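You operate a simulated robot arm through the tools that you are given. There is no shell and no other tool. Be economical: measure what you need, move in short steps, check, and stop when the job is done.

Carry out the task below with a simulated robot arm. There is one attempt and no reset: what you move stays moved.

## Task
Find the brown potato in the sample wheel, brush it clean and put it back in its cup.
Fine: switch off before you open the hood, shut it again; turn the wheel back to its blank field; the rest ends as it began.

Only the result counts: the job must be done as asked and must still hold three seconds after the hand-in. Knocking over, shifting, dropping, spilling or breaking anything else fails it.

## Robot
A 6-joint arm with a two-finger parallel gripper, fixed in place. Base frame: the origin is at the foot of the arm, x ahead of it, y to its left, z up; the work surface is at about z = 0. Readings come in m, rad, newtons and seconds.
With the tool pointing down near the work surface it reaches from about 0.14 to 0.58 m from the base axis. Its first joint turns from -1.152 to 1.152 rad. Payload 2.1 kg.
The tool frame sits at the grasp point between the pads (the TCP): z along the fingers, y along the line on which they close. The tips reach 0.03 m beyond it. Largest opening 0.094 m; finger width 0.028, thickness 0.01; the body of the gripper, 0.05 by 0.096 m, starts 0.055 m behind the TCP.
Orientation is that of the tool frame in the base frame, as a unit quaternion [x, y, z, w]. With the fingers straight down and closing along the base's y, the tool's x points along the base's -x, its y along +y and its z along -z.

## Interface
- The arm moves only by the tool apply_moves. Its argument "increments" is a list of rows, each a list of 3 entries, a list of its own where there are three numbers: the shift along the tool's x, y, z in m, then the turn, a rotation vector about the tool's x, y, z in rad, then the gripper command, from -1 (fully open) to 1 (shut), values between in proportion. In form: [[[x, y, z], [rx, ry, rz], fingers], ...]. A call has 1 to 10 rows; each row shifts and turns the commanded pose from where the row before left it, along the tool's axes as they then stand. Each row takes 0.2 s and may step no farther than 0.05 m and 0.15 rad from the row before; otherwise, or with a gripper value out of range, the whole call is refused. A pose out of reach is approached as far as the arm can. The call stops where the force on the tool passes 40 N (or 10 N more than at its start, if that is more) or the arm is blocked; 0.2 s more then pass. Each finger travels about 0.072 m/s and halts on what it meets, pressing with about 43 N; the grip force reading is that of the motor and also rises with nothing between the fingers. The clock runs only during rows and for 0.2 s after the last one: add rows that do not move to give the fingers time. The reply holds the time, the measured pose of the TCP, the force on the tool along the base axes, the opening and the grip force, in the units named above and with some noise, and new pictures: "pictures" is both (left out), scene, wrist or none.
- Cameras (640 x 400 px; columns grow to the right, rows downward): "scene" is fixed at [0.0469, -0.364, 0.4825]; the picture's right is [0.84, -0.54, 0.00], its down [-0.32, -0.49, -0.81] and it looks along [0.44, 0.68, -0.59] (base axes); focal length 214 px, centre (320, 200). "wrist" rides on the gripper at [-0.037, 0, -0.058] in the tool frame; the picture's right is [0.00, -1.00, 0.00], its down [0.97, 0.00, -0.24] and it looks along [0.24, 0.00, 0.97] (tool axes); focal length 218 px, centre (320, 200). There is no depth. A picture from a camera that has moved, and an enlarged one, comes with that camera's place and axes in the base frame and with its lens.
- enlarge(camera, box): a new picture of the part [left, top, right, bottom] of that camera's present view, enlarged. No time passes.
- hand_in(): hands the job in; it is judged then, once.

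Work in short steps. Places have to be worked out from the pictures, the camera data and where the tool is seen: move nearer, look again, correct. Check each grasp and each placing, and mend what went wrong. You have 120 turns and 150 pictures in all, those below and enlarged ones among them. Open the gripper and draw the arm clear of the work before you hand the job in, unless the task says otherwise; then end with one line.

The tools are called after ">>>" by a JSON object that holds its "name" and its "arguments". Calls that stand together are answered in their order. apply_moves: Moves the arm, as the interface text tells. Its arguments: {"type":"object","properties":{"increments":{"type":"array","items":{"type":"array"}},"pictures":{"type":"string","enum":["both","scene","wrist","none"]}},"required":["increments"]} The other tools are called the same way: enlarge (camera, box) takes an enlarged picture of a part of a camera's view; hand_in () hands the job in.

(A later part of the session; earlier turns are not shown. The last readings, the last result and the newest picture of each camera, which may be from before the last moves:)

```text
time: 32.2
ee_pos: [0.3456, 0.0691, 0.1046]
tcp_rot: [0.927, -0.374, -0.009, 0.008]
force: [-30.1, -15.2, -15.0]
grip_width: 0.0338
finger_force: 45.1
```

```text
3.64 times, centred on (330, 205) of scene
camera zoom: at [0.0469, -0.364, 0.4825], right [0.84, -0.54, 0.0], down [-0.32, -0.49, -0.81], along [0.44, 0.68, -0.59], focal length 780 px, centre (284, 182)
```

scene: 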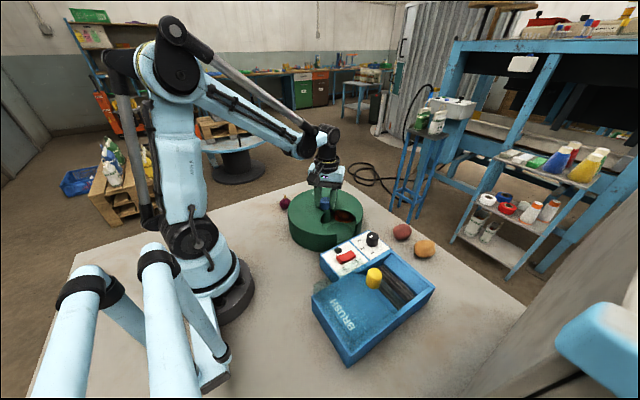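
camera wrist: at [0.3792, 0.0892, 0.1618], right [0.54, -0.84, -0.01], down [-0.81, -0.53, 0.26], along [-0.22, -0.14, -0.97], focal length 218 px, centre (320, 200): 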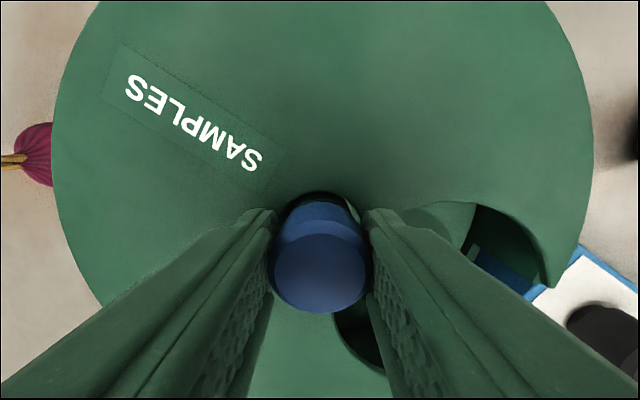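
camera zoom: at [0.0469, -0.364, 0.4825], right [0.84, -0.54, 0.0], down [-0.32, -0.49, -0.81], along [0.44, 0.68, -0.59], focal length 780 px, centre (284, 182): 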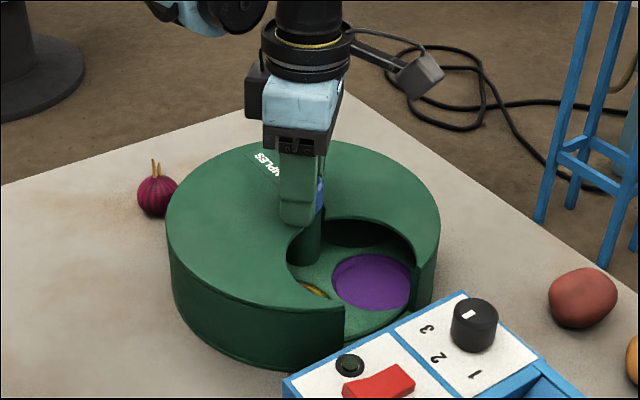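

Purple is empty. I release, unwind the wrist, and regrip to bring yellow round.

>>> {"name": "apply_moves", "arguments": {"increments": [[[0, 0, 0], [0, 0, 0], 0], [[0, 0, 0], [0, 0, 0.0], 0], [[0, 0, 0], [0, 0, 0.15], 0], [[0, 0, 0], [0, 0, 0.15], 0], [[0, 0, 0], [0, 0, 0.15], 0], [[0, 0, 0], [0, 0, 0.15], 0], [[0, 0, 0], [0, 0, 0.15], 0], [[0, 0, 0], [0, 0, 0.15], 0], [[0, 0, 0], [0, 0, 0.15], 0], [[0, 0, 0], [0, 0, 0.15], 0]], "pictures": "none"}}

>>> {"name": "apply_moves", "arguments": {"increments": [[[0, 0, 0], [0, 0, 0.1], 0], [[0, 0, 0], [0, 0, 0.0], 1], [[0, 0, 0], [0, 0, 0], 1], [[0, 0, 0], [0, 0, -0.1], 1], [[0, 0, 0], [0, 0, -0.1], 1], [[0, 0, 0], [0, 0, -0.1], 1], [[0, 0, 0], [0, 0, -0.1], 1], [[0, 0, 0], [0, 0, -0.1], 1], [[0, 0, 0], [0, 0, -0.1], 1], [[0, 0, 0], [0, 0, -0.1], 1]], "pictures": "wrist"}}

>>> {"name": "enlarge", "arguments": {"camera": "scene", "box": [270, 150, 390, 260]}}

```text
time: 34.4
ee_pos: [0.3454, 0.0699, 0.1041]
tcp_rot: [-0.552, 0.834, 0.003, -0.009]
force: [0.1, 0.2, 0.0]
grip_width: 0.0469
finger_force: 0.0
```

```text
time: 36.6
ee_pos: [0.3456, 0.0695, 0.1042]
tcp_rot: [0.776, -0.63, -0.009, 0.009]
force: [-30.1, 17.6, 0.8]
grip_width: 0.0343
finger_force: 45.1
camera wrist: at [0.3397, 0.1054, 0.1628], right [0.98, 0.2, -0.02], down [0.2, -0.95, 0.24], along [0.03, -0.24, -0.97], focal length 218 px, centre (320, 200)
```

wrist: 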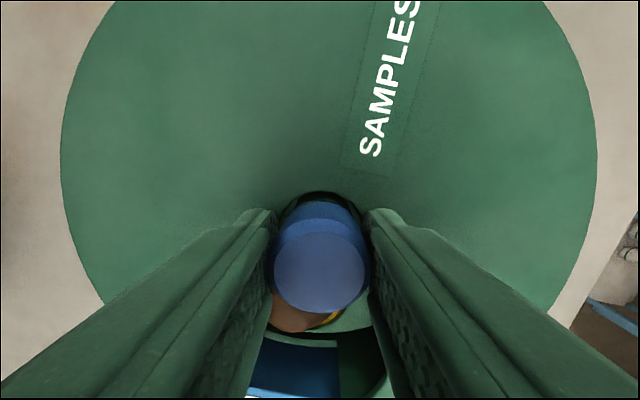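

```text
3.64 times, centred on (330, 205) of scene
camera zoom: at [0.0468, -0.364, 0.4825], right [0.84, -0.54, 0.0], down [-0.32, -0.49, -0.81], along [0.44, 0.68, -0.59], focal length 780 px, centre (284, 182)
```

zoom: 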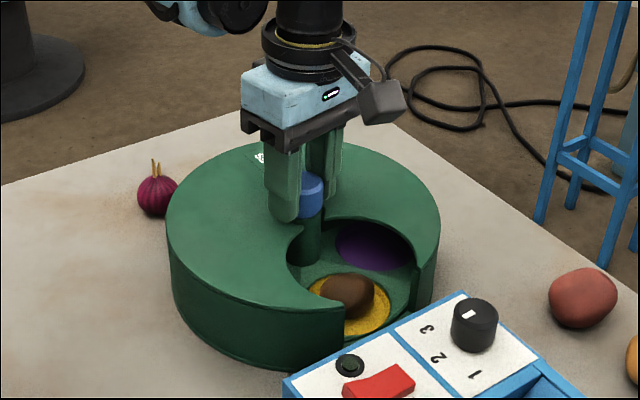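

>>> {"name": "enlarge", "arguments": {"camera": "scene", "box": [320, 205, 370, 250]}}

```text
8.89 times, centred on (345, 228) of scene
camera zoom: at [0.0468, -0.364, 0.4825], right [0.84, -0.54, 0.0], down [-0.32, -0.49, -0.81], along [0.44, 0.68, -0.59], focal length 1906 px, centre (98, -44)
```

zoom: 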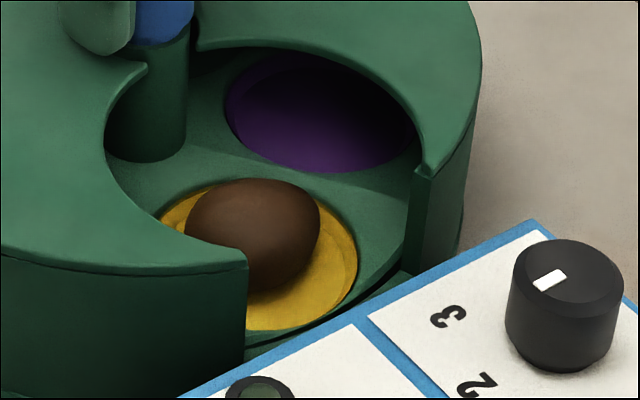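

The yellow field's potato is a true brown while the blue one's is reddish, so yellow's is the target. I release the knob, rise, and straighten the wrist.

>>> {"name": "apply_moves", "arguments": {"increments": [[[0, 0, 0], [0, 0, 0], 0], [[0, 0, 0], [0, 0, 0], -1], [[0, 0, -0.04], [0, 0, 0.1], -1], [[0, 0, -0.04], [0, 0, 0.15], -1], [[0, 0, -0.02], [0, 0, 0.15], -1], [[0, 0, 0], [0, 0, 0.15], -1], [[0, 0, 0], [0, 0, 0.15], -1], [[0, 0, 0], [0, 0, 0.15], -1], [[0, 0, 0], [0, 0, 0.15], -1], [[0, 0, 0], [0, 0, 0.15], -1]], "pictures": "none"}}

>>> {"name": "apply_moves", "arguments": {"increments": [[[0, 0, 0], [0, 0, 0.15], -1], [[0, 0, 0], [0, 0, 0.15], -1], [[0, -0.035, 0], [0, 0, 0.15], -1], [[0, -0.035, 0], [0, 0, 0.15], -1], [[0, 0, 0], [0, 0, 0.03], -1]], "pictures": "both"}}

>>> {"name": "enlarge", "arguments": {"camera": "scene", "box": [290, 180, 380, 260]}}

```text
time: 38.8
ee_pos: [0.3485, 0.0693, 0.2039]
tcp_rot: [-0.306, 0.952, 0.0, -0.011]
force: [0.1, 0.5, 0.4]
grip_width: 0.0941
finger_force: 0.1
```

```text
time: 40.0
ee_pos: [0.3635, 0.0014, 0.2041]
tcp_rot: [0.003, 1.0, -0.003, -0.01]
force: [-1.1, 0.5, -0.4]
grip_width: 0.0939
finger_force: 0.0
camera wrist: at [0.4021, 0.0007, 0.2611], right [-0.01, -1.0, 0.0], down [-0.97, 0.01, 0.26], along [-0.26, 0.0, -0.97], focal length 218 px, centre (320, 200)
```

scene: 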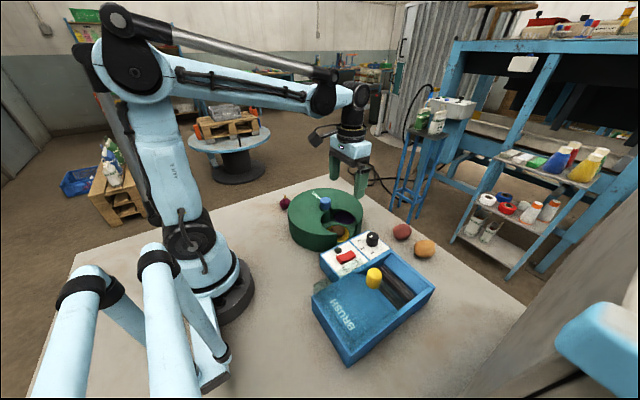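
wrist: 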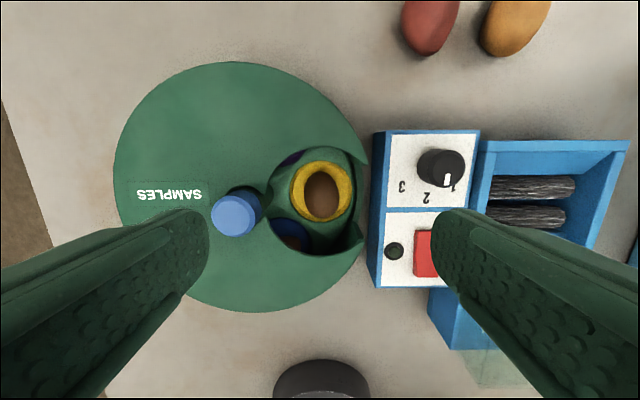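

```text
5.00 times, centred on (335, 220) of scene
camera zoom: at [0.0469, -0.364, 0.4825], right [0.84, -0.54, 0.0], down [-0.32, -0.49, -0.81], along [0.44, 0.68, -0.59], focal length 1072 px, centre (245, 100)
```

zoom: 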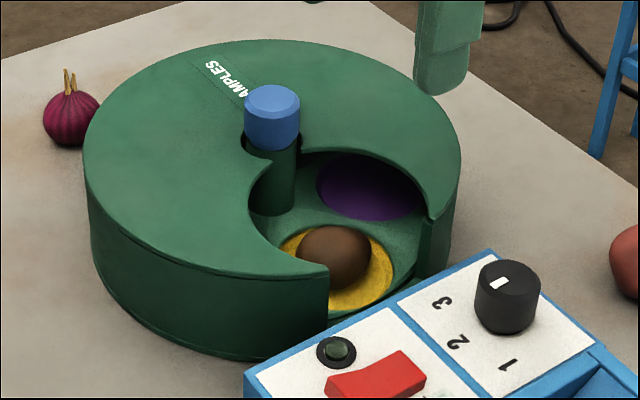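

>>> {"name": "enlarge", "arguments": {"camera": "wrist", "box": [260, 140, 380, 260]}}

```text
3.33 times, centred on (320, 200) of wrist
camera zoom: at [0.4021, 0.0007, 0.2611], right [-0.01, -1.0, 0.0], down [-0.97, 0.01, 0.26], along [-0.26, 0.0, -0.97], focal length 728 px, centre (320, 200)
```

zoom: 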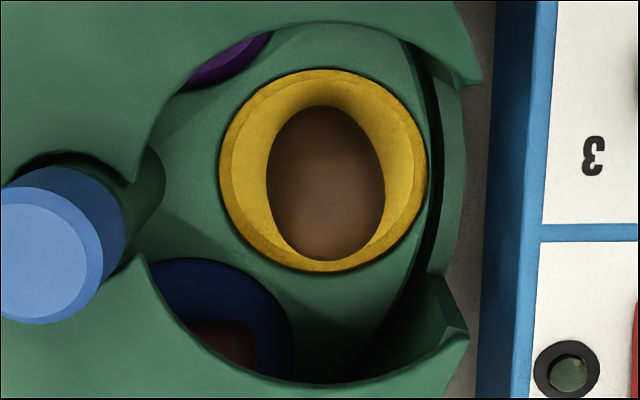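

The potato is at about (0.346, -0.001), long along x, ~36 mm wide in y, lying low. I narrow the gripper to clear the blue knob, straighten the small tilt, and come down to check.

>>> {"name": "apply_moves", "arguments": {"increments": [[[0.0175, -0.0024, 0], [-0.006, -0.02, -0.006], 0], [[0, 0, 0], [0, 0, 0], 0], [[0, 0, 0.04], [0, 0, 0], 0], [[0, 0, 0.04], [0, 0, 0], 0], [[0, 0, 0], [0, 0, 0], 0]], "pictures": "both"}}

>>> {"name": "enlarge", "arguments": {"camera": "scene", "box": [280, 140, 400, 260]}}

```text
time: 41.2
ee_pos: [0.3486, -0.0003, 0.1259]
tcp_rot: [0.0, 1.0, 0.0, 0.0]
force: [0.2, -0.6, 0.4]
grip_width: 0.0471
finger_force: 0.0
camera wrist: at [0.3866, -0.0003, 0.1839], right [0.0, -1.0, 0.0], down [-0.97, 0.0, 0.24], along [-0.24, 0.0, -0.97], focal length 218 px, centre (320, 200)
```

scene: 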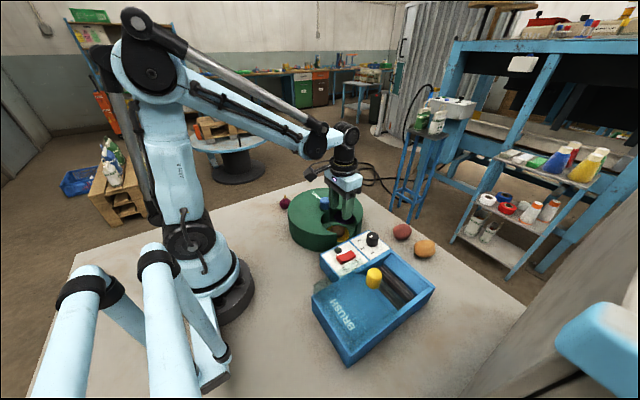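
wrist: 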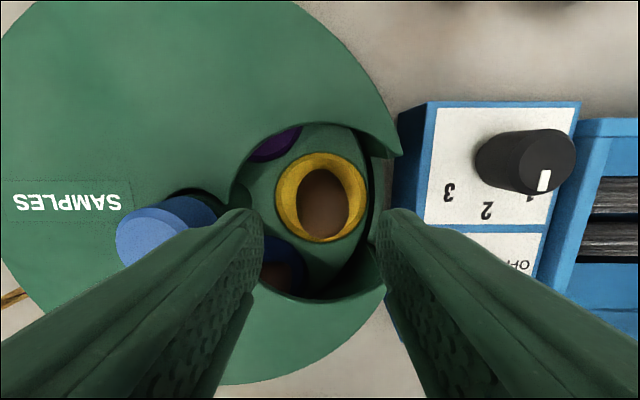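

```text
3.33 times, centred on (340, 200) of scene
camera zoom: at [0.0469, -0.364, 0.4825], right [0.84, -0.54, 0.0], down [-0.32, -0.49, -0.81], along [0.44, 0.68, -0.59], focal length 715 px, centre (253, 200)
```

zoom: 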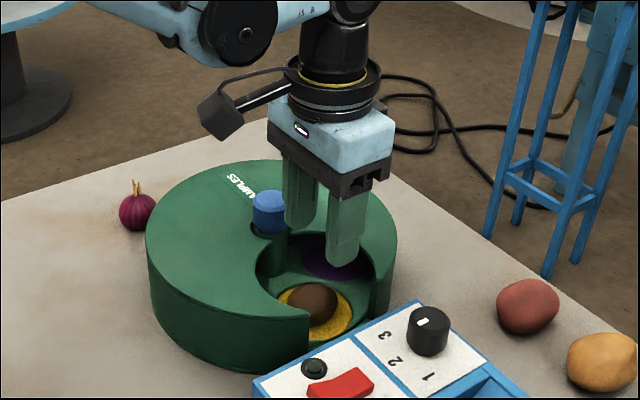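

Aligned to ~3 mm; I shift slightly and descend to TCP z≈0.065.

>>> {"name": "apply_moves", "arguments": {"increments": [[[0.0025, -0.0027, 0.03], [0, 0, 0], 0], [[0, 0, 0.02], [0, 0, 0], 0], [[0, 0, 0.011], [0, 0, 0], 0]], "pictures": "wrist"}}

>>> {"name": "enlarge", "arguments": {"camera": "scene", "box": [290, 170, 380, 260]}}

```text
time: 42.0
ee_pos: [0.3447, -0.0037, 0.0626]
tcp_rot: [0.0, 1.0, 0.001, 0.0]
force: [-0.9, 1.0, -0.5]
grip_width: 0.047
finger_force: 0.1
camera wrist: at [0.3827, -0.0029, 0.1215], right [0.0, -1.0, 0.0], down [-0.97, 0.0, 0.24], along [-0.24, 0.0, -0.97], focal length 218 px, centre (320, 200)
```

wrist: 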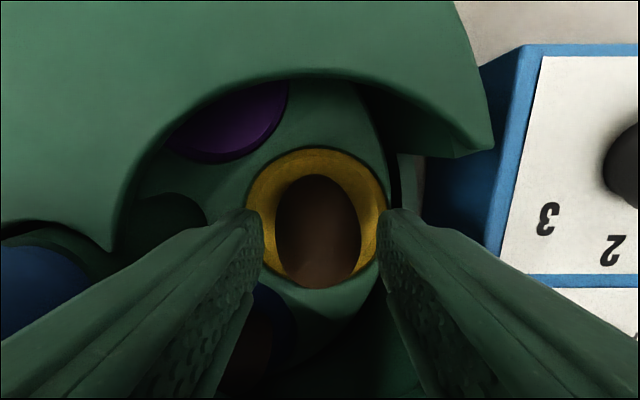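

```text
4.44 times, centred on (335, 215) of scene
camera zoom: at [0.0469, -0.364, 0.4825], right [0.84, -0.54, 0.0], down [-0.32, -0.49, -0.81], along [0.44, 0.68, -0.59], focal length 953 px, centre (253, 133)
```

zoom: 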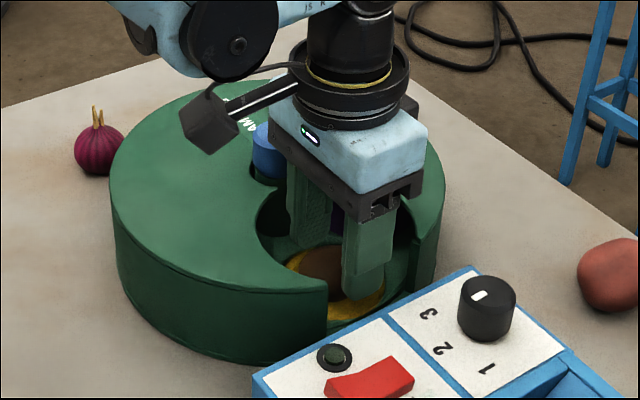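

Centred over the potato. I descend 12 mm more, gently, then close.

>>> {"name": "apply_moves", "arguments": {"increments": [[[-0.001, 0.001, 0.006], [0, 0, 0], 0], [[0, 0, 0.006], [0, 0, 0], 0]], "pictures": "wrist"}}

```text
time: 42.6
ee_pos: [0.3473, -0.0012, 0.0506]
tcp_rot: [0.0, 1.0, 0.001, 0.0]
force: [0.0, -0.4, -0.7]
grip_width: 0.047
finger_force: 0.0
camera wrist: at [0.3843, -0.0008, 0.1085], right [0.0, -1.0, 0.0], down [-0.97, 0.0, 0.24], along [-0.24, 0.0, -0.97], focal length 218 px, centre (320, 200)
```

wrist: 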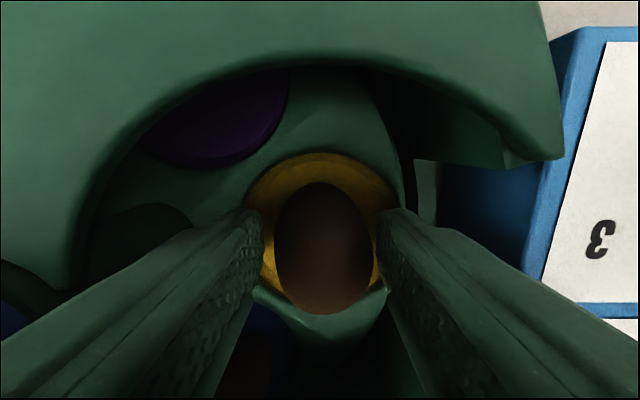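

No contact so far. Down 4 mm more, then close.

>>> {"name": "apply_moves", "arguments": {"increments": [[[0, 0, 0.004], [0, 0, 0], 0], [[0, 0, 0], [0, 0, 0], 0.4], [[0, 0, 0], [0, 0, 0], 1], [[0, 0, 0], [0, 0, 0], 1]], "pictures": "wrist"}}

```text
time: 43.6
ee_pos: [0.3461, -0.0024, 0.0461]
tcp_rot: [0.0, 1.0, 0.0, 0.0]
force: [0.1, 1.2, 11.5]
grip_width: 0.0371
finger_force: 42.9
camera wrist: at [0.3842, -0.0013, 0.1043], right [0.0, -1.0, 0.0], down [-0.97, 0.0, 0.24], along [-0.24, 0.0, -0.97], focal length 218 px, centre (320, 200)
```

wrist: 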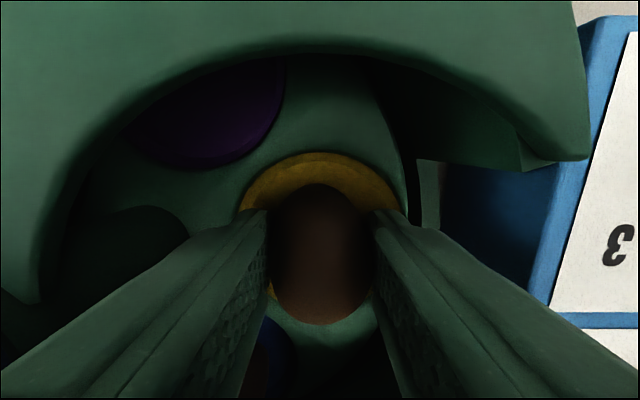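

Gripped at 37 mm. Lifting slowly and straight up.

>>> {"name": "apply_moves", "arguments": {"increments": [[[0, 0, -0.01], [0, 0, 0], 1], [[0, 0, -0.02], [0, 0, 0], 1], [[0, 0, -0.03], [0, 0, 0], 1], [[0, 0, -0.03], [0, 0, 0], 1], [[0, 0, -0.03], [0, 0, 0], 1]], "pictures": "both"}}

>>> {"name": "enlarge", "arguments": {"camera": "scene", "box": [280, 120, 400, 260]}}

```text
time: 44.8
ee_pos: [0.3465, -0.0013, 0.1668]
tcp_rot: [0.0, 1.0, 0.001, -0.001]
force: [-0.4, 0.2, -0.8]
grip_width: 0.0
finger_force: 32.8
camera wrist: at [0.3841, -0.0019, 0.2247], right [0.0, -1.0, 0.0], down [-0.97, 0.0, 0.24], along [-0.24, 0.0, -0.97], focal length 218 px, centre (320, 200)
```

scene: 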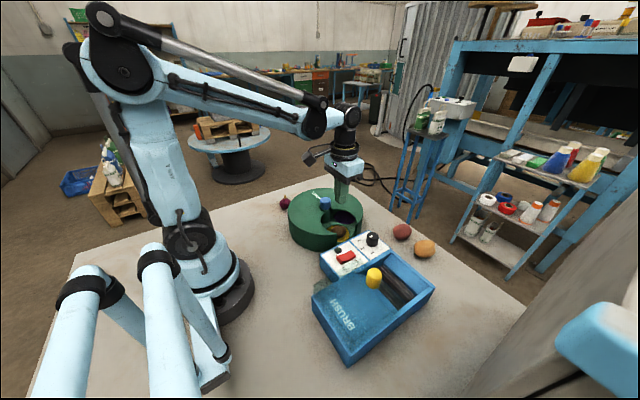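
wrist: 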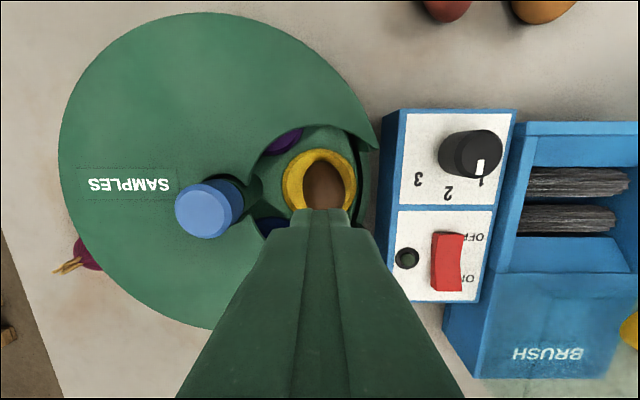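

```text
2.86 times, centred on (340, 190) of scene
camera zoom: at [0.0469, -0.364, 0.4825], right [0.84, -0.54, 0.0], down [-0.32, -0.49, -0.81], along [0.44, 0.68, -0.59], focal length 613 px, centre (263, 229)
```

zoom: 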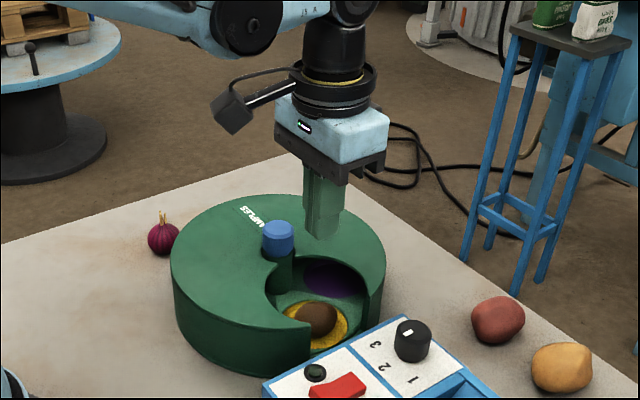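

It slipped off the top, and the potato stays in its cup; I gripped too high. I reopen and go ~10 mm deeper, biased slightly away from the knob.

>>> {"name": "apply_moves", "arguments": {"increments": [[[0, 0, 0], [0, 0, 0], 0], [[0, 0, 0.0], [0, 0, 0], 0], [[0, -0.0015, 0], [0, 0, 0], 0]], "pictures": "wrist"}}

>>> {"name": "enlarge", "arguments": {"camera": "wrist", "box": [240, 130, 380, 230]}}

```text
time: 45.6
ee_pos: [0.3459, -0.0033, 0.1665]
tcp_rot: [0.0, 1.0, 0.001, 0.001]
force: [0.7, 0.3, 0.0]
grip_width: 0.0467
finger_force: 0.2
camera wrist: at [0.3833, -0.0036, 0.2251], right [0.0, -1.0, 0.0], down [-0.97, 0.0, 0.24], along [-0.24, 0.0, -0.97], focal length 218 px, centre (320, 200)
```

wrist: 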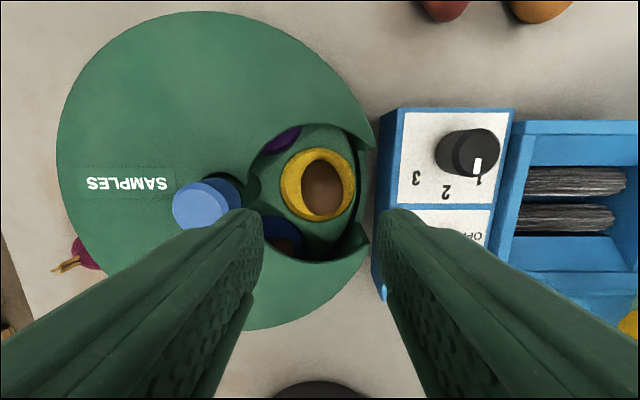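

```text
4.00 times, centred on (310, 180) of wrist
camera zoom: at [0.3833, -0.0036, 0.2251], right [0.0, -1.0, 0.0], down [-0.97, 0.0, 0.24], along [-0.24, 0.0, -0.97], focal length 873 px, centre (360, 280)
```

zoom: 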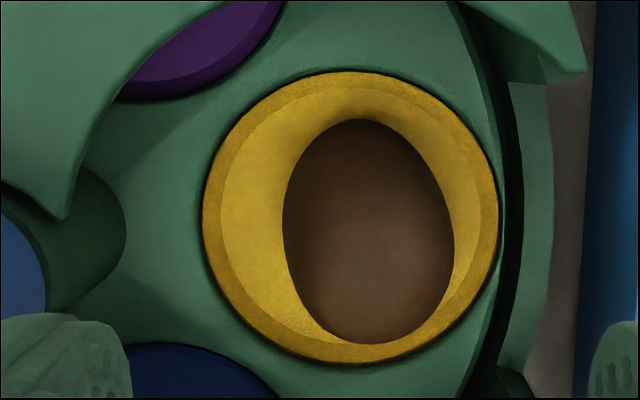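

The potato centre is at about (0.346, -0.005), low in the dish. I descend to 0.046, then in small steps watching force.

>>> {"name": "apply_moves", "arguments": {"increments": [[[0, 0, 0.05], [0, 0, 0], -0.04], [[0, 0, 0.04], [0, 0, 0], -0.04], [[0, 0, 0.03], [0, 0, 0], -0.04], [[0, 0, 0.004], [0, 0, 0], -0.04], [[0, 0, 0.002], [0, 0, 0], -0.04]], "pictures": "none"}}

>>> {"name": "apply_moves", "arguments": {"increments": [[[0, 0, 0.002], [0, 0, 0], -0.04], [[0, 0, 0.002], [0, 0, 0], -0.04]], "pictures": "wrist"}}

>>> {"name": "enlarge", "arguments": {"camera": "scene", "box": [300, 180, 380, 260]}}

```text
time: 46.5
ee_pos: [0.3477, -0.004, 0.0499]
tcp_rot: [-0.002, 1.0, -0.002, -0.001]
force: [-0.3, 3.8, 27.3]
grip_width: 0.0468
finger_force: 0.1
stopped in row 4: the force on the tool passed its limit (the readings are from after the stop); the commanded pose is now the measured one
```

```text
time: 46.8
ee_pos: [0.3473, -0.0031, 0.0499]
tcp_rot: [-0.002, 1.0, -0.004, -0.002]
force: [0.0, 3.9, 18.0]
grip_width: 0.0469
finger_force: 0.1
stopped in row 1: the force on the tool passed its limit (the readings are from after the stop); the commanded pose is now the measured one
camera wrist: at [0.3847, -0.0034, 0.1087], right [0.0, -1.0, 0.01], down [-0.97, 0.0, 0.24], along [-0.24, -0.01, -0.97], focal length 218 px, centre (320, 200)
```

wrist: 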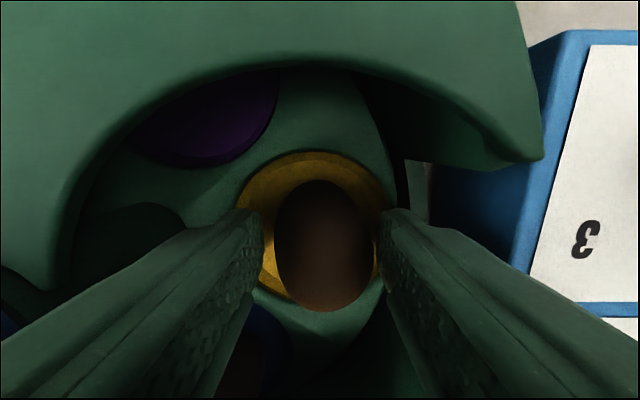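

```text
5.00 times, centred on (340, 220) of scene
camera zoom: at [0.0468, -0.364, 0.4825], right [0.84, -0.54, 0.0], down [-0.32, -0.49, -0.81], along [0.44, 0.68, -0.59], focal length 1072 px, centre (220, 100)
```

zoom: 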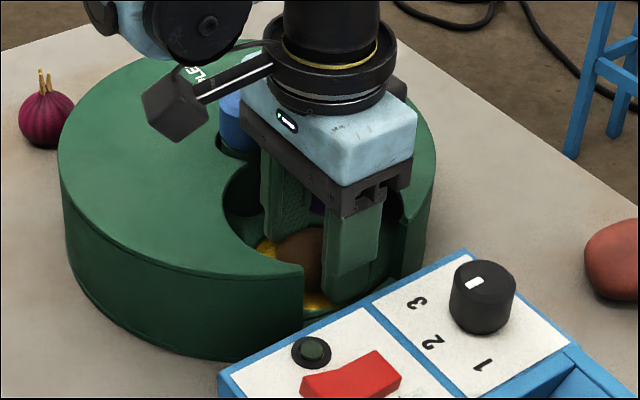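

The right finger touches the cup rim (z≈0.02). I back off, centre on the cup (y≈-0.001), narrow slightly, and descend inside the rim.

>>> {"name": "apply_moves", "arguments": {"increments": [[[0, 0, -0.006], [0.003, 0.003, 0], 0.02], [[-0.001, 0.0025, 0], [0, 0, 0], 0.02], [[0, 0, 0], [0, 0, 0], 0.02], [[0, 0, 0.005], [0, 0, 0], 0.02], [[0, 0, 0.004], [0, 0, 0], 0.02], [[0, 0, 0.003], [0, 0, 0], 0.02]], "pictures": "none"}}

```text
time: 48.2
ee_pos: [0.3469, -0.0014, 0.0435]
tcp_rot: [-0.002, 1.0, -0.004, -0.002]
force: [0.9, -0.6, 0.3]
grip_width: 0.0461
finger_force: 0.1
```

No contact at 0.0435. Continue in 2 mm steps.

>>> {"name": "apply_moves", "arguments": {"increments": [[[0, 0, 0.002], [0, 0, 0], 0.02], [[0, 0, 0.002], [0, 0, 0], 0.02], [[0, 0, 0.002], [0, 0, 0], 0.02], [[0, 0, 0.002], [0, 0, 0], 0.02]], "pictures": "wrist"}}

```text
time: 48.8
ee_pos: [0.3476, -0.0016, 0.0418]
tcp_rot: [-0.003, 1.0, -0.002, -0.004]
force: [-0.2, -1.2, 13.3]
grip_width: 0.0453
finger_force: 0.1
stopped in row 2: the force on the tool passed its limit (the readings are from after the stop); the commanded pose is now the measured one
camera wrist: at [0.3856, 0.0, 0.1], right [0.01, -1.0, 0.01], down [-0.97, 0.0, 0.25], along [-0.25, -0.01, -0.97], focal length 218 px, centre (320, 200)
```

wrist: 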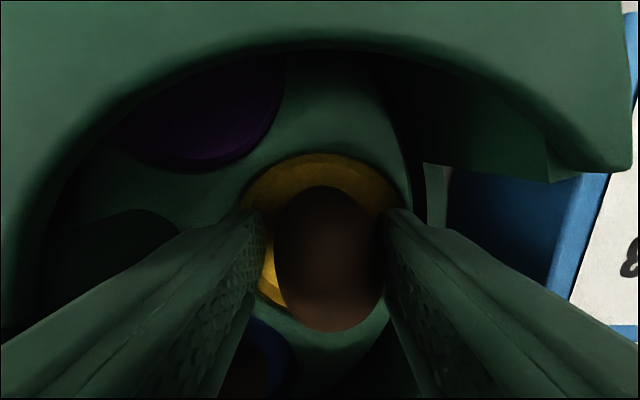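

Touching the dish at 0.042. I narrow to ~42 mm, which centres the potato, shift slightly, and try 4 mm deeper before closing.

>>> {"name": "apply_moves", "arguments": {"increments": [[[0, 0, -0.003], [0.002, 0.004, 0.004], 0.1], [[0, 0.0, 0], [0, 0, 0], 0.1], [[0, 0, 0.003], [0, 0, 0], 0.1], [[0, 0, 0.002], [0, 0, 0], 0.1], [[0, 0, 0.002], [0, 0, 0], 0.1], [[0, 0, 0.002], [0, 0, 0], 0.1]], "pictures": "none"}}

```text
time: 49.6
ee_pos: [0.3486, -0.0012, 0.0433]
tcp_rot: [0.0, 1.0, -0.004, -0.006]
force: [0.7, -0.8, 13.1]
grip_width: 0.0417
finger_force: 0.0
stopped in row 4: the force on the tool passed its limit (the readings are from after the stop); the commanded pose is now the measured one
```

Something contacts again, likely the finger on the potato's flank. I fix the tiny tilt, close here, and check the width with a small lift.

>>> {"name": "apply_moves", "arguments": {"increments": [[[0, 0, 0], [-0.008, -0.012, 0], 1], [[0, 0, 0], [0, 0, 0], 1], [[0, 0, 0], [0, 0, 0], 1]], "pictures": "wrist"}}

```text
time: 50.5
ee_pos: [0.3483, -0.0007, 0.0409]
tcp_rot: [-0.001, 1.0, 0.001, 0.0]
force: [0.8, 6.3, 12.7]
grip_width: 0.0377
finger_force: 43.3
camera wrist: at [0.3851, -0.0004, 0.1002], right [0.0, -1.0, 0.0], down [-0.97, 0.0, 0.24], along [-0.24, 0.0, -0.97], focal length 218 px, centre (320, 200)
```

wrist: 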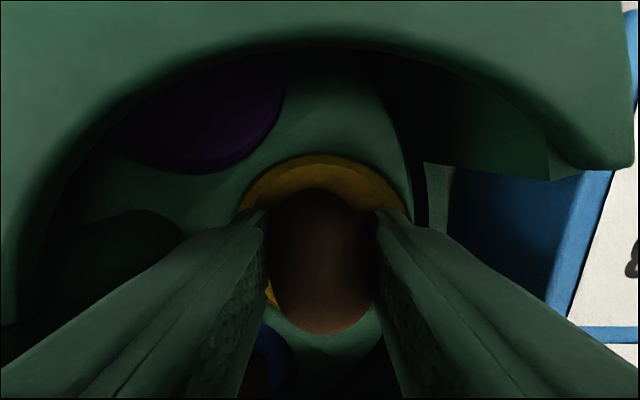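

The potato is now centred. I reopen slightly, go a few mm deeper, and close again.

>>> {"name": "apply_moves", "arguments": {"increments": [[[0, 0, 0], [0, 0, 0], 0.08], [[0, 0, 0.002], [0, 0, 0], 0.08], [[0, 0, 0.002], [0, 0, 0], 0.08], [[0, 0, 0.002], [0, 0, 0], 0.08], [[0, 0, 0.002], [0, 0, 0], 0.08]], "pictures": "none"}}

>>> {"name": "apply_moves", "arguments": {"increments": [[[0, 0, 0], [0, 0, 0], 1], [[0, 0, 0], [0, 0, 0], 1], [[0, 0, 0], [0, 0, 0], 1]], "pictures": "none"}}

```text
time: 51.0
ee_pos: [0.348, -0.0002, 0.0409]
tcp_rot: [-0.002, 1.0, 0.001, -0.001]
force: [-0.9, 4.6, 14.4]
grip_width: 0.0406
finger_force: 0.0
stopped in row 2: the force on the tool passed its limit (the readings are from after the stop); the commanded pose is now the measured one
```

```text
time: 51.8
ee_pos: [0.3476, -0.0009, 0.0422]
tcp_rot: [-0.003, 1.0, 0.001, -0.001]
force: [-0.6, -3.2, 21.4]
grip_width: 0.0378
finger_force: 43.1
```

Bottomed out on the dish. Try a slow lift with this grip.

>>> {"name": "apply_moves", "arguments": {"increments": [[[0, 0, -0.004], [0, 0, 0], 1], [[0, 0, -0.005], [0, 0, 0], 1], [[0, 0, -0.006], [0, 0, 0], 1], [[0, 0, 0], [0, 0, 0], 1]], "pictures": "wrist"}}

```text
time: 52.8
ee_pos: [0.3465, -0.0006, 0.0573]
tcp_rot: [-0.002, 1.0, 0.001, 0.0]
force: [-0.4, 0.6, 0.2]
grip_width: 0.0376
finger_force: 43.2
camera wrist: at [0.3849, -0.0007, 0.1151], right [0.0, -1.0, 0.0], down [-0.97, 0.0, 0.24], along [-0.24, 0.0, -0.97], focal length 218 px, centre (320, 200)
```

wrist: 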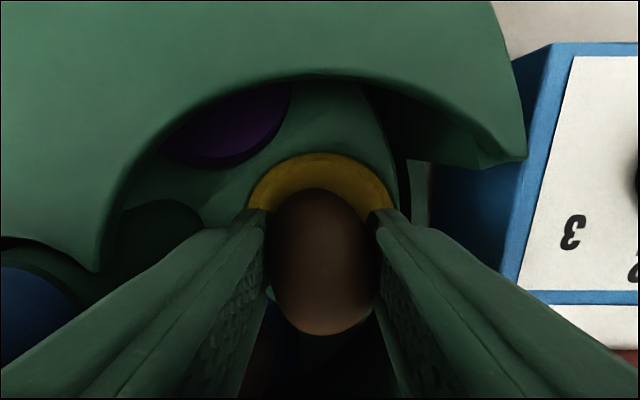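

The potato is held (37.6 mm, rising with me). Continue lifting.

>>> {"name": "apply_moves", "arguments": {"increments": [[[0, 0, -0.02], [0, 0, 0], 1], [[0, 0, -0.03], [0, 0, 0], 1], [[0, 0, -0.03], [0, 0, 0], 1], [[0, 0, -0.03], [0, 0, 0], 1], [[0, 0, 0], [0, 0, 0], 1]], "pictures": "both"}}

>>> {"name": "enlarge", "arguments": {"camera": "scene", "box": [290, 130, 390, 260]}}

```text
time: 54.0
ee_pos: [0.3451, -0.0004, 0.1669]
tcp_rot: [-0.002, 1.0, 0.002, 0.0]
force: [-0.4, 0.2, -0.4]
grip_width: 0.0374
finger_force: 43.5
camera wrist: at [0.3836, 0.0003, 0.225], right [0.0, -1.0, 0.0], down [-0.97, 0.0, 0.24], along [-0.24, 0.0, -0.97], focal length 218 px, centre (320, 200)
```

scene: 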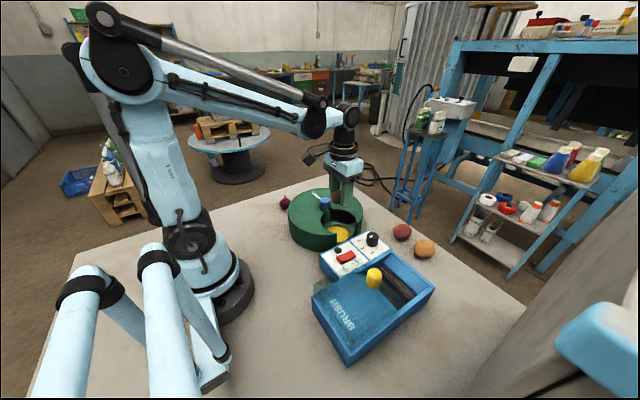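
wrist: 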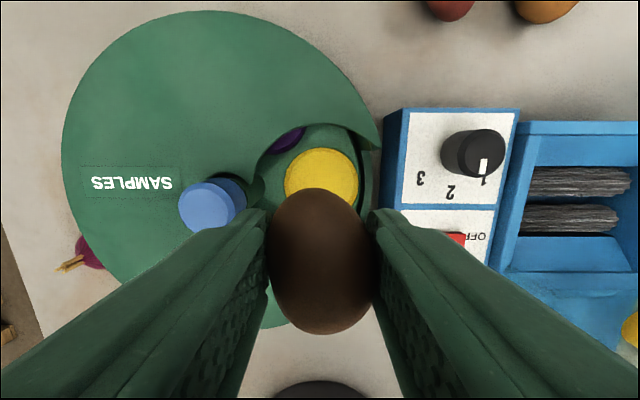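

```text
3.08 times, centred on (340, 195) of scene
camera zoom: at [0.0469, -0.364, 0.4825], right [0.84, -0.54, 0.0], down [-0.32, -0.49, -0.81], along [0.44, 0.68, -0.59], focal length 660 px, centre (258, 215)
```

zoom: 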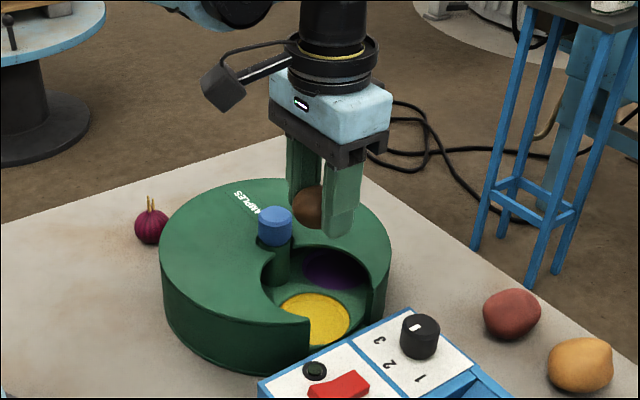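

The potato is securely held. The rollers lie along y at x≈0.315 and 0.346, so the groove is at (0.33, -0.213). I carry it over there at a safe height, then turn it so its long axis lies along the rollers.

>>> {"name": "apply_moves", "arguments": {"increments": [[[0, 0, -0.03], [0, 0, 0], 1], [[0.003, -0.0426, 0], [0, 0, 0], 1], [[0.003, -0.0426, 0], [0, 0, 0], 1], [[0.003, -0.0426, 0], [0, 0, 0], 1], [[0.003, -0.0426, 0], [0, 0, 0], 1], [[0.003, -0.0426, 0], [0, 0, 0], 1]], "pictures": "wrist"}}

>>> {"name": "apply_moves", "arguments": {"increments": [[[0, 0, 0], [0, 0, 0.157], 1]], "pictures": "none"}}

```text
time: 55.4
ee_pos: [0.3298, -0.2118, 0.1955]
tcp_rot: [-0.001, 1.0, 0.001, -0.001]
force: [1.0, -0.2, -1.0]
grip_width: 0.0375
finger_force: 42.6
camera wrist: at [0.3685, -0.2121, 0.2534], right [0.0, -1.0, 0.0], down [-0.97, 0.0, 0.24], along [-0.24, 0.0, -0.97], focal length 218 px, centre (320, 200)
```

wrist: 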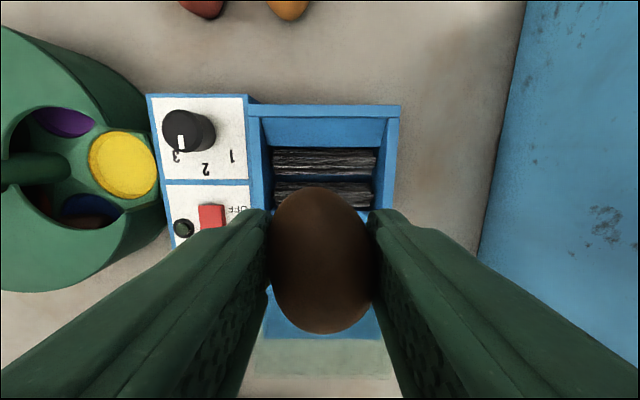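

```text
refused: row 1 steps farther than a row can; nothing moved
```

Groove refined to about (0.334, -0.215), roller tops near z≈0.05. Now rotate 90° in place.

>>> {"name": "apply_moves", "arguments": {"increments": [[[-0.004, -0.003, 0], [0, 0, 0.12], 1], [[0, 0, 0], [0, 0, 0.15], 1], [[0, 0, 0], [0, 0, 0.15], 1], [[0, 0, 0], [0, 0, 0.15], 1], [[0, 0, 0], [0, 0, 0.15], 1], [[0, 0, 0], [0, 0, 0.15], 1], [[0, 0, 0], [0, 0, 0.15], 1], [[0, 0, 0], [0, 0, 0.15], 1], [[0, 0, 0], [0, 0, 0.15], 1], [[0, 0, 0], [0, 0, 0.15], 1]], "pictures": "none"}}

>>> {"name": "apply_moves", "arguments": {"increments": [[[0, 0, 0.02], [0, 0, 0.1], 1], [[0, 0, 0.03], [0, 0, 0], 1], [[0, 0, 0], [0, 0, 0], 1]], "pictures": "both"}}

>>> {"name": "enlarge", "arguments": {"camera": "scene", "box": [310, 160, 450, 340]}}

```text
time: 57.6
ee_pos: [0.3354, -0.2161, 0.1962]
tcp_rot: [0.671, 0.742, 0.0, -0.002]
force: [0.3, -0.8, 0.4]
grip_width: 0.0372
finger_force: 43.0
```

```text
time: 58.4
ee_pos: [0.3363, -0.2168, 0.146]
tcp_rot: [0.707, 0.707, 0.0, -0.001]
force: [0.6, -1.0, 0.0]
grip_width: 0.0373
finger_force: 42.2
camera wrist: at [0.3381, -0.2539, 0.2038], right [-1.0, 0.0, 0.0], down [0.0, 0.97, 0.24], along [0.0, 0.24, -0.97], focal length 218 px, centre (320, 200)
```

scene: 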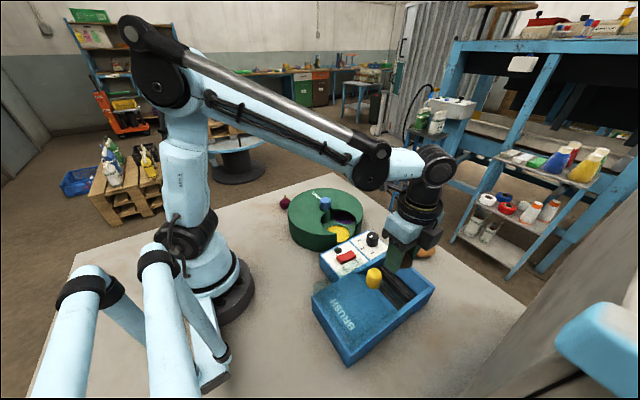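
wrist: 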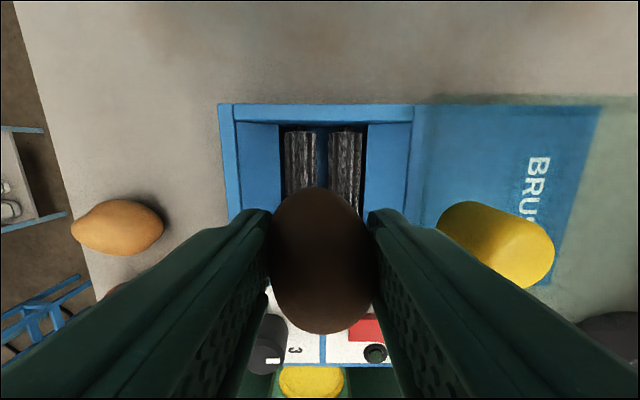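

```text
2.22 times, centred on (380, 250) of scene
camera zoom: at [0.0469, -0.364, 0.4825], right [0.84, -0.54, 0.0], down [-0.32, -0.49, -0.81], along [0.44, 0.68, -0.59], focal length 477 px, centre (187, 89)
```

zoom: 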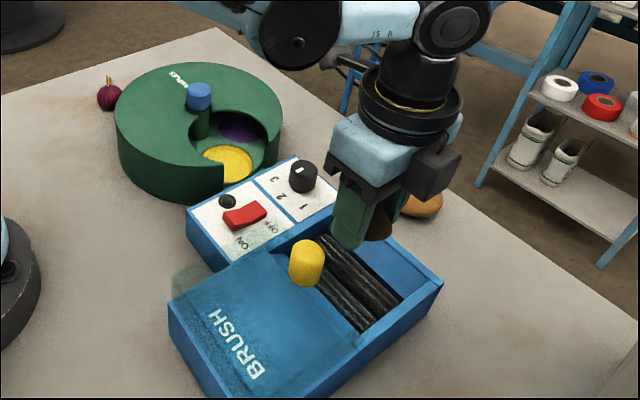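

The potato is centred over the groove between the rollers. I lower it step by step, watching the force.

>>> {"name": "apply_moves", "arguments": {"increments": [[[0, 0, 0.025], [0, 0, 0], 1], [[0, 0, 0.015], [0, 0, 0], 1], [[0, 0, 0.005], [0, 0, 0], 1]], "pictures": "wrist"}}

>>> {"name": "enlarge", "arguments": {"camera": "scene", "box": [330, 190, 450, 320]}}

```text
time: 59.2
ee_pos: [0.3381, -0.2176, 0.1014]
tcp_rot: [0.705, 0.709, -0.001, -0.001]
force: [-0.5, -0.4, -1.0]
grip_width: 0.0374
finger_force: 42.8
camera wrist: at [0.339, -0.2541, 0.1592], right [-1.0, 0.0, 0.0], down [0.0, 0.97, 0.24], along [0.0, 0.24, -0.97], focal length 218 px, centre (320, 200)
```

wrist: 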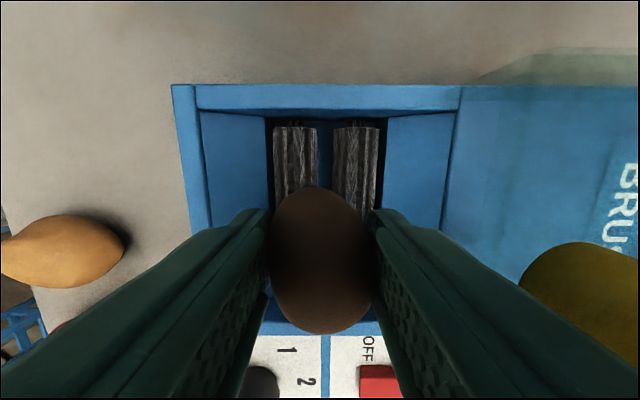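

```text
3.08 times, centred on (390, 255) of scene
camera zoom: at [0.0469, -0.364, 0.4825], right [0.84, -0.54, 0.0], down [-0.32, -0.49, -0.81], along [0.44, 0.68, -0.59], focal length 660 px, centre (105, 31)
```

zoom: 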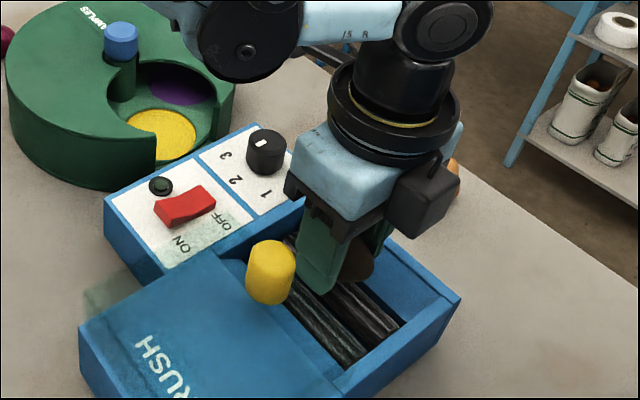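

Groove centre is at x≈0.3355; I nudge 2 mm and keep lowering.

>>> {"name": "apply_moves", "arguments": {"increments": [[[0, -0.002, 0.006], [0, 0, 0], 1], [[0, 0, 0.006], [0, 0, 0], 1], [[0, 0, 0.004], [0, 0, 0], 1], [[0, 0, 0.003], [0, 0, 0], 1]], "pictures": "wrist"}}

>>> {"name": "enlarge", "arguments": {"camera": "scene", "box": [330, 190, 450, 320]}}

```text
time: 60.2
ee_pos: [0.3337, -0.2155, 0.0831]
tcp_rot: [0.705, 0.709, -0.001, -0.001]
force: [-0.4, -0.4, -0.8]
grip_width: 0.0371
finger_force: 42.9
camera wrist: at [0.3352, -0.2528, 0.1411], right [-1.0, 0.0, 0.0], down [0.0, 0.97, 0.24], along [0.0, 0.24, -0.97], focal length 218 px, centre (320, 200)
```

wrist: 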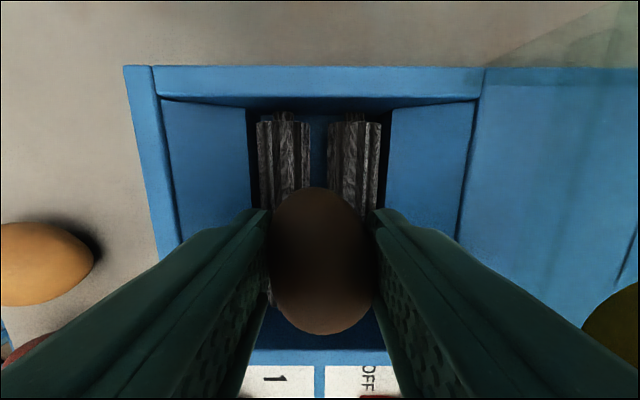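

```text
3.08 times, centred on (390, 255) of scene
camera zoom: at [0.0469, -0.364, 0.4825], right [0.84, -0.54, 0.0], down [-0.32, -0.49, -0.81], along [0.44, 0.68, -0.59], focal length 660 px, centre (105, 31)
```

zoom: 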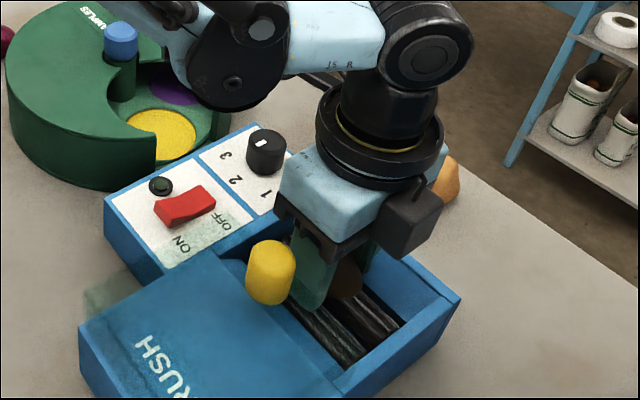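

Rollers straddle the potato nicely. I go down in 3 mm steps until contact.

>>> {"name": "apply_moves", "arguments": {"increments": [[[0, 0.001, 0.003], [0, 0, 0], 1], [[0, 0, 0.003], [0, 0, 0], 1], [[0, 0, 0.003], [0, 0, 0], 1]], "pictures": "none"}}

>>> {"name": "apply_moves", "arguments": {"increments": [[[0, 0, 0.002], [0, 0, 0], 1], [[0, 0, 0.002], [0, 0, 0], 1]], "pictures": "wrist"}}

>>> {"name": "enlarge", "arguments": {"camera": "scene", "box": [330, 190, 450, 320]}}

```text
time: 61.0
ee_pos: [0.3367, -0.2172, 0.074]
tcp_rot: [0.706, 0.708, 0.0, -0.003]
force: [-0.3, 0.1, -0.1]
grip_width: 0.037
finger_force: 43.5
```

```text
time: 61.7
ee_pos: [0.3368, -0.2164, 0.0722]
tcp_rot: [0.705, 0.709, 0.001, -0.001]
force: [8.9, 2.3, 77.0]
grip_width: 0.0368
finger_force: 43.5
stopped in row 2: the force on the tool passed its limit (the readings are from after the stop); the commanded pose is now the measured one
camera wrist: at [0.3383, -0.2536, 0.13], right [-1.0, -0.01, 0.0], down [-0.01, 0.97, 0.24], along [0.0, 0.24, -0.97], focal length 218 px, centre (320, 200)
```

wrist: 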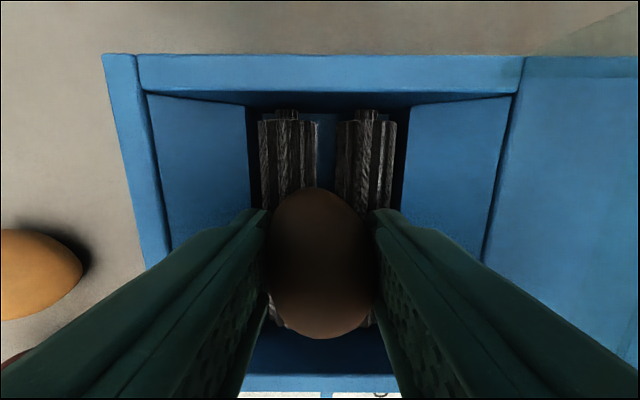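

```text
3.08 times, centred on (390, 255) of scene
camera zoom: at [0.0467, -0.3638, 0.4827], right [0.84, -0.54, 0.0], down [-0.32, -0.49, -0.81], along [0.44, 0.68, -0.59], focal length 660 px, centre (105, 31)
```

zoom: 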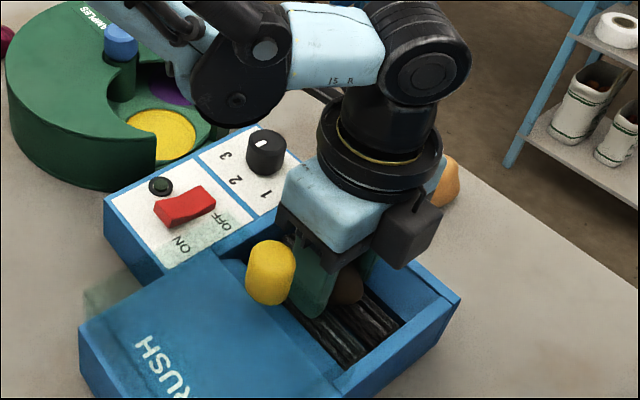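

Contact with the rollers at z≈0.072. I back off 1 mm, open just enough, and rise.

>>> {"name": "apply_moves", "arguments": {"increments": [[[0, 0, -0.001], [0, 0, 0], 1], [[0, 0, 0], [0, 0, 0], 0], [[0, 0, 0], [0, 0, 0], 0], [[0, 0, -0.01], [0, 0, 0], 0], [[0, 0, -0.02], [0, 0, 0], 0], [[0, 0, -0.03], [0, 0, 0], 0], [[0, 0, -0.03], [0, 0, 0], 0]], "pictures": "both"}}

>>> {"name": "enlarge", "arguments": {"camera": "scene", "box": [330, 190, 450, 320]}}

```text
time: 63.3
ee_pos: [0.3374, -0.2134, 0.1617]
tcp_rot: [0.705, 0.709, 0.0, -0.001]
force: [0.2, 0.8, 0.1]
grip_width: 0.0466
finger_force: 0.1
camera wrist: at [0.3384, -0.2499, 0.2199], right [-1.0, 0.0, 0.0], down [0.0, 0.97, 0.24], along [0.0, 0.24, -0.97], focal length 218 px, centre (320, 200)
```

scene: 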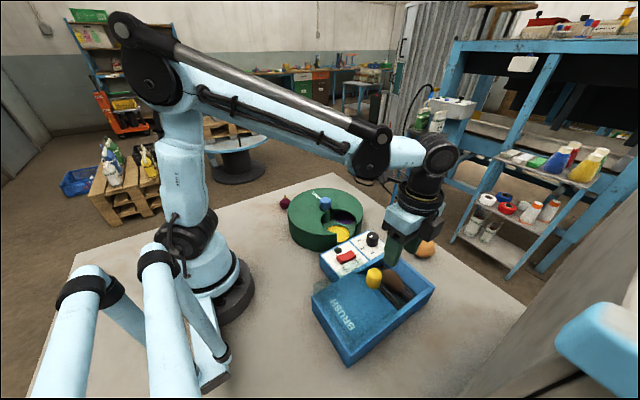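
wrist: 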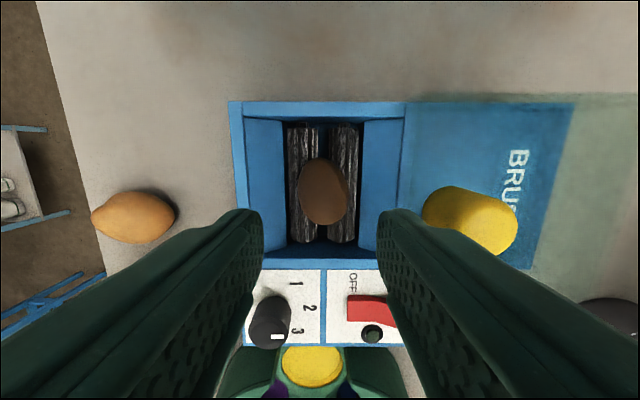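

```text
3.08 times, centred on (390, 255) of scene
camera zoom: at [0.0469, -0.364, 0.4825], right [0.84, -0.54, 0.0], down [-0.32, -0.49, -0.81], along [0.44, 0.68, -0.59], focal length 660 px, centre (105, 31)
```

zoom: 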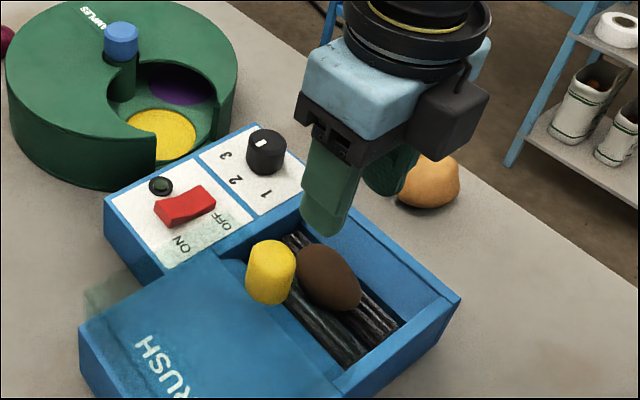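

The potato rests in the groove. Next I close the hood: move over the yellow knob for alignment.

>>> {"name": "apply_moves", "arguments": {"increments": [[[0, -0.035, -0.03], [0, 0, 0], -0.4], [[0, -0.035, 0], [0, 0, 0], -0.4], [[0, 0, 0], [0, 0, 0], -0.4]], "pictures": "wrist"}}

```text
time: 64.1
ee_pos: [0.2687, -0.2143, 0.19]
tcp_rot: [0.706, 0.708, 0.0, -0.002]
force: [-0.6, 0.4, 0.0]
grip_width: 0.0656
finger_force: 0.0
camera wrist: at [0.2698, -0.2524, 0.2473], right [-1.0, 0.0, 0.0], down [0.0, 0.97, 0.24], along [0.0, 0.24, -0.97], focal length 218 px, centre (320, 200)
```

wrist: 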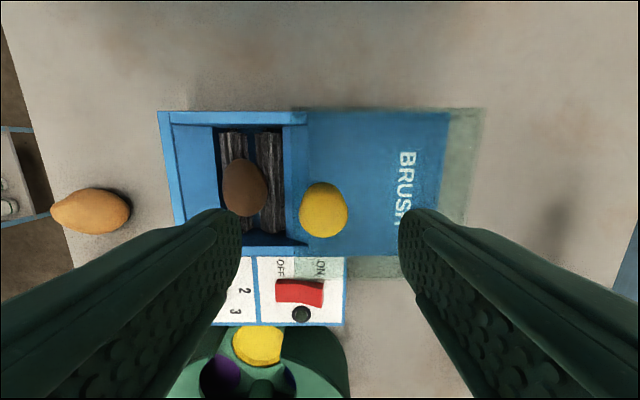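

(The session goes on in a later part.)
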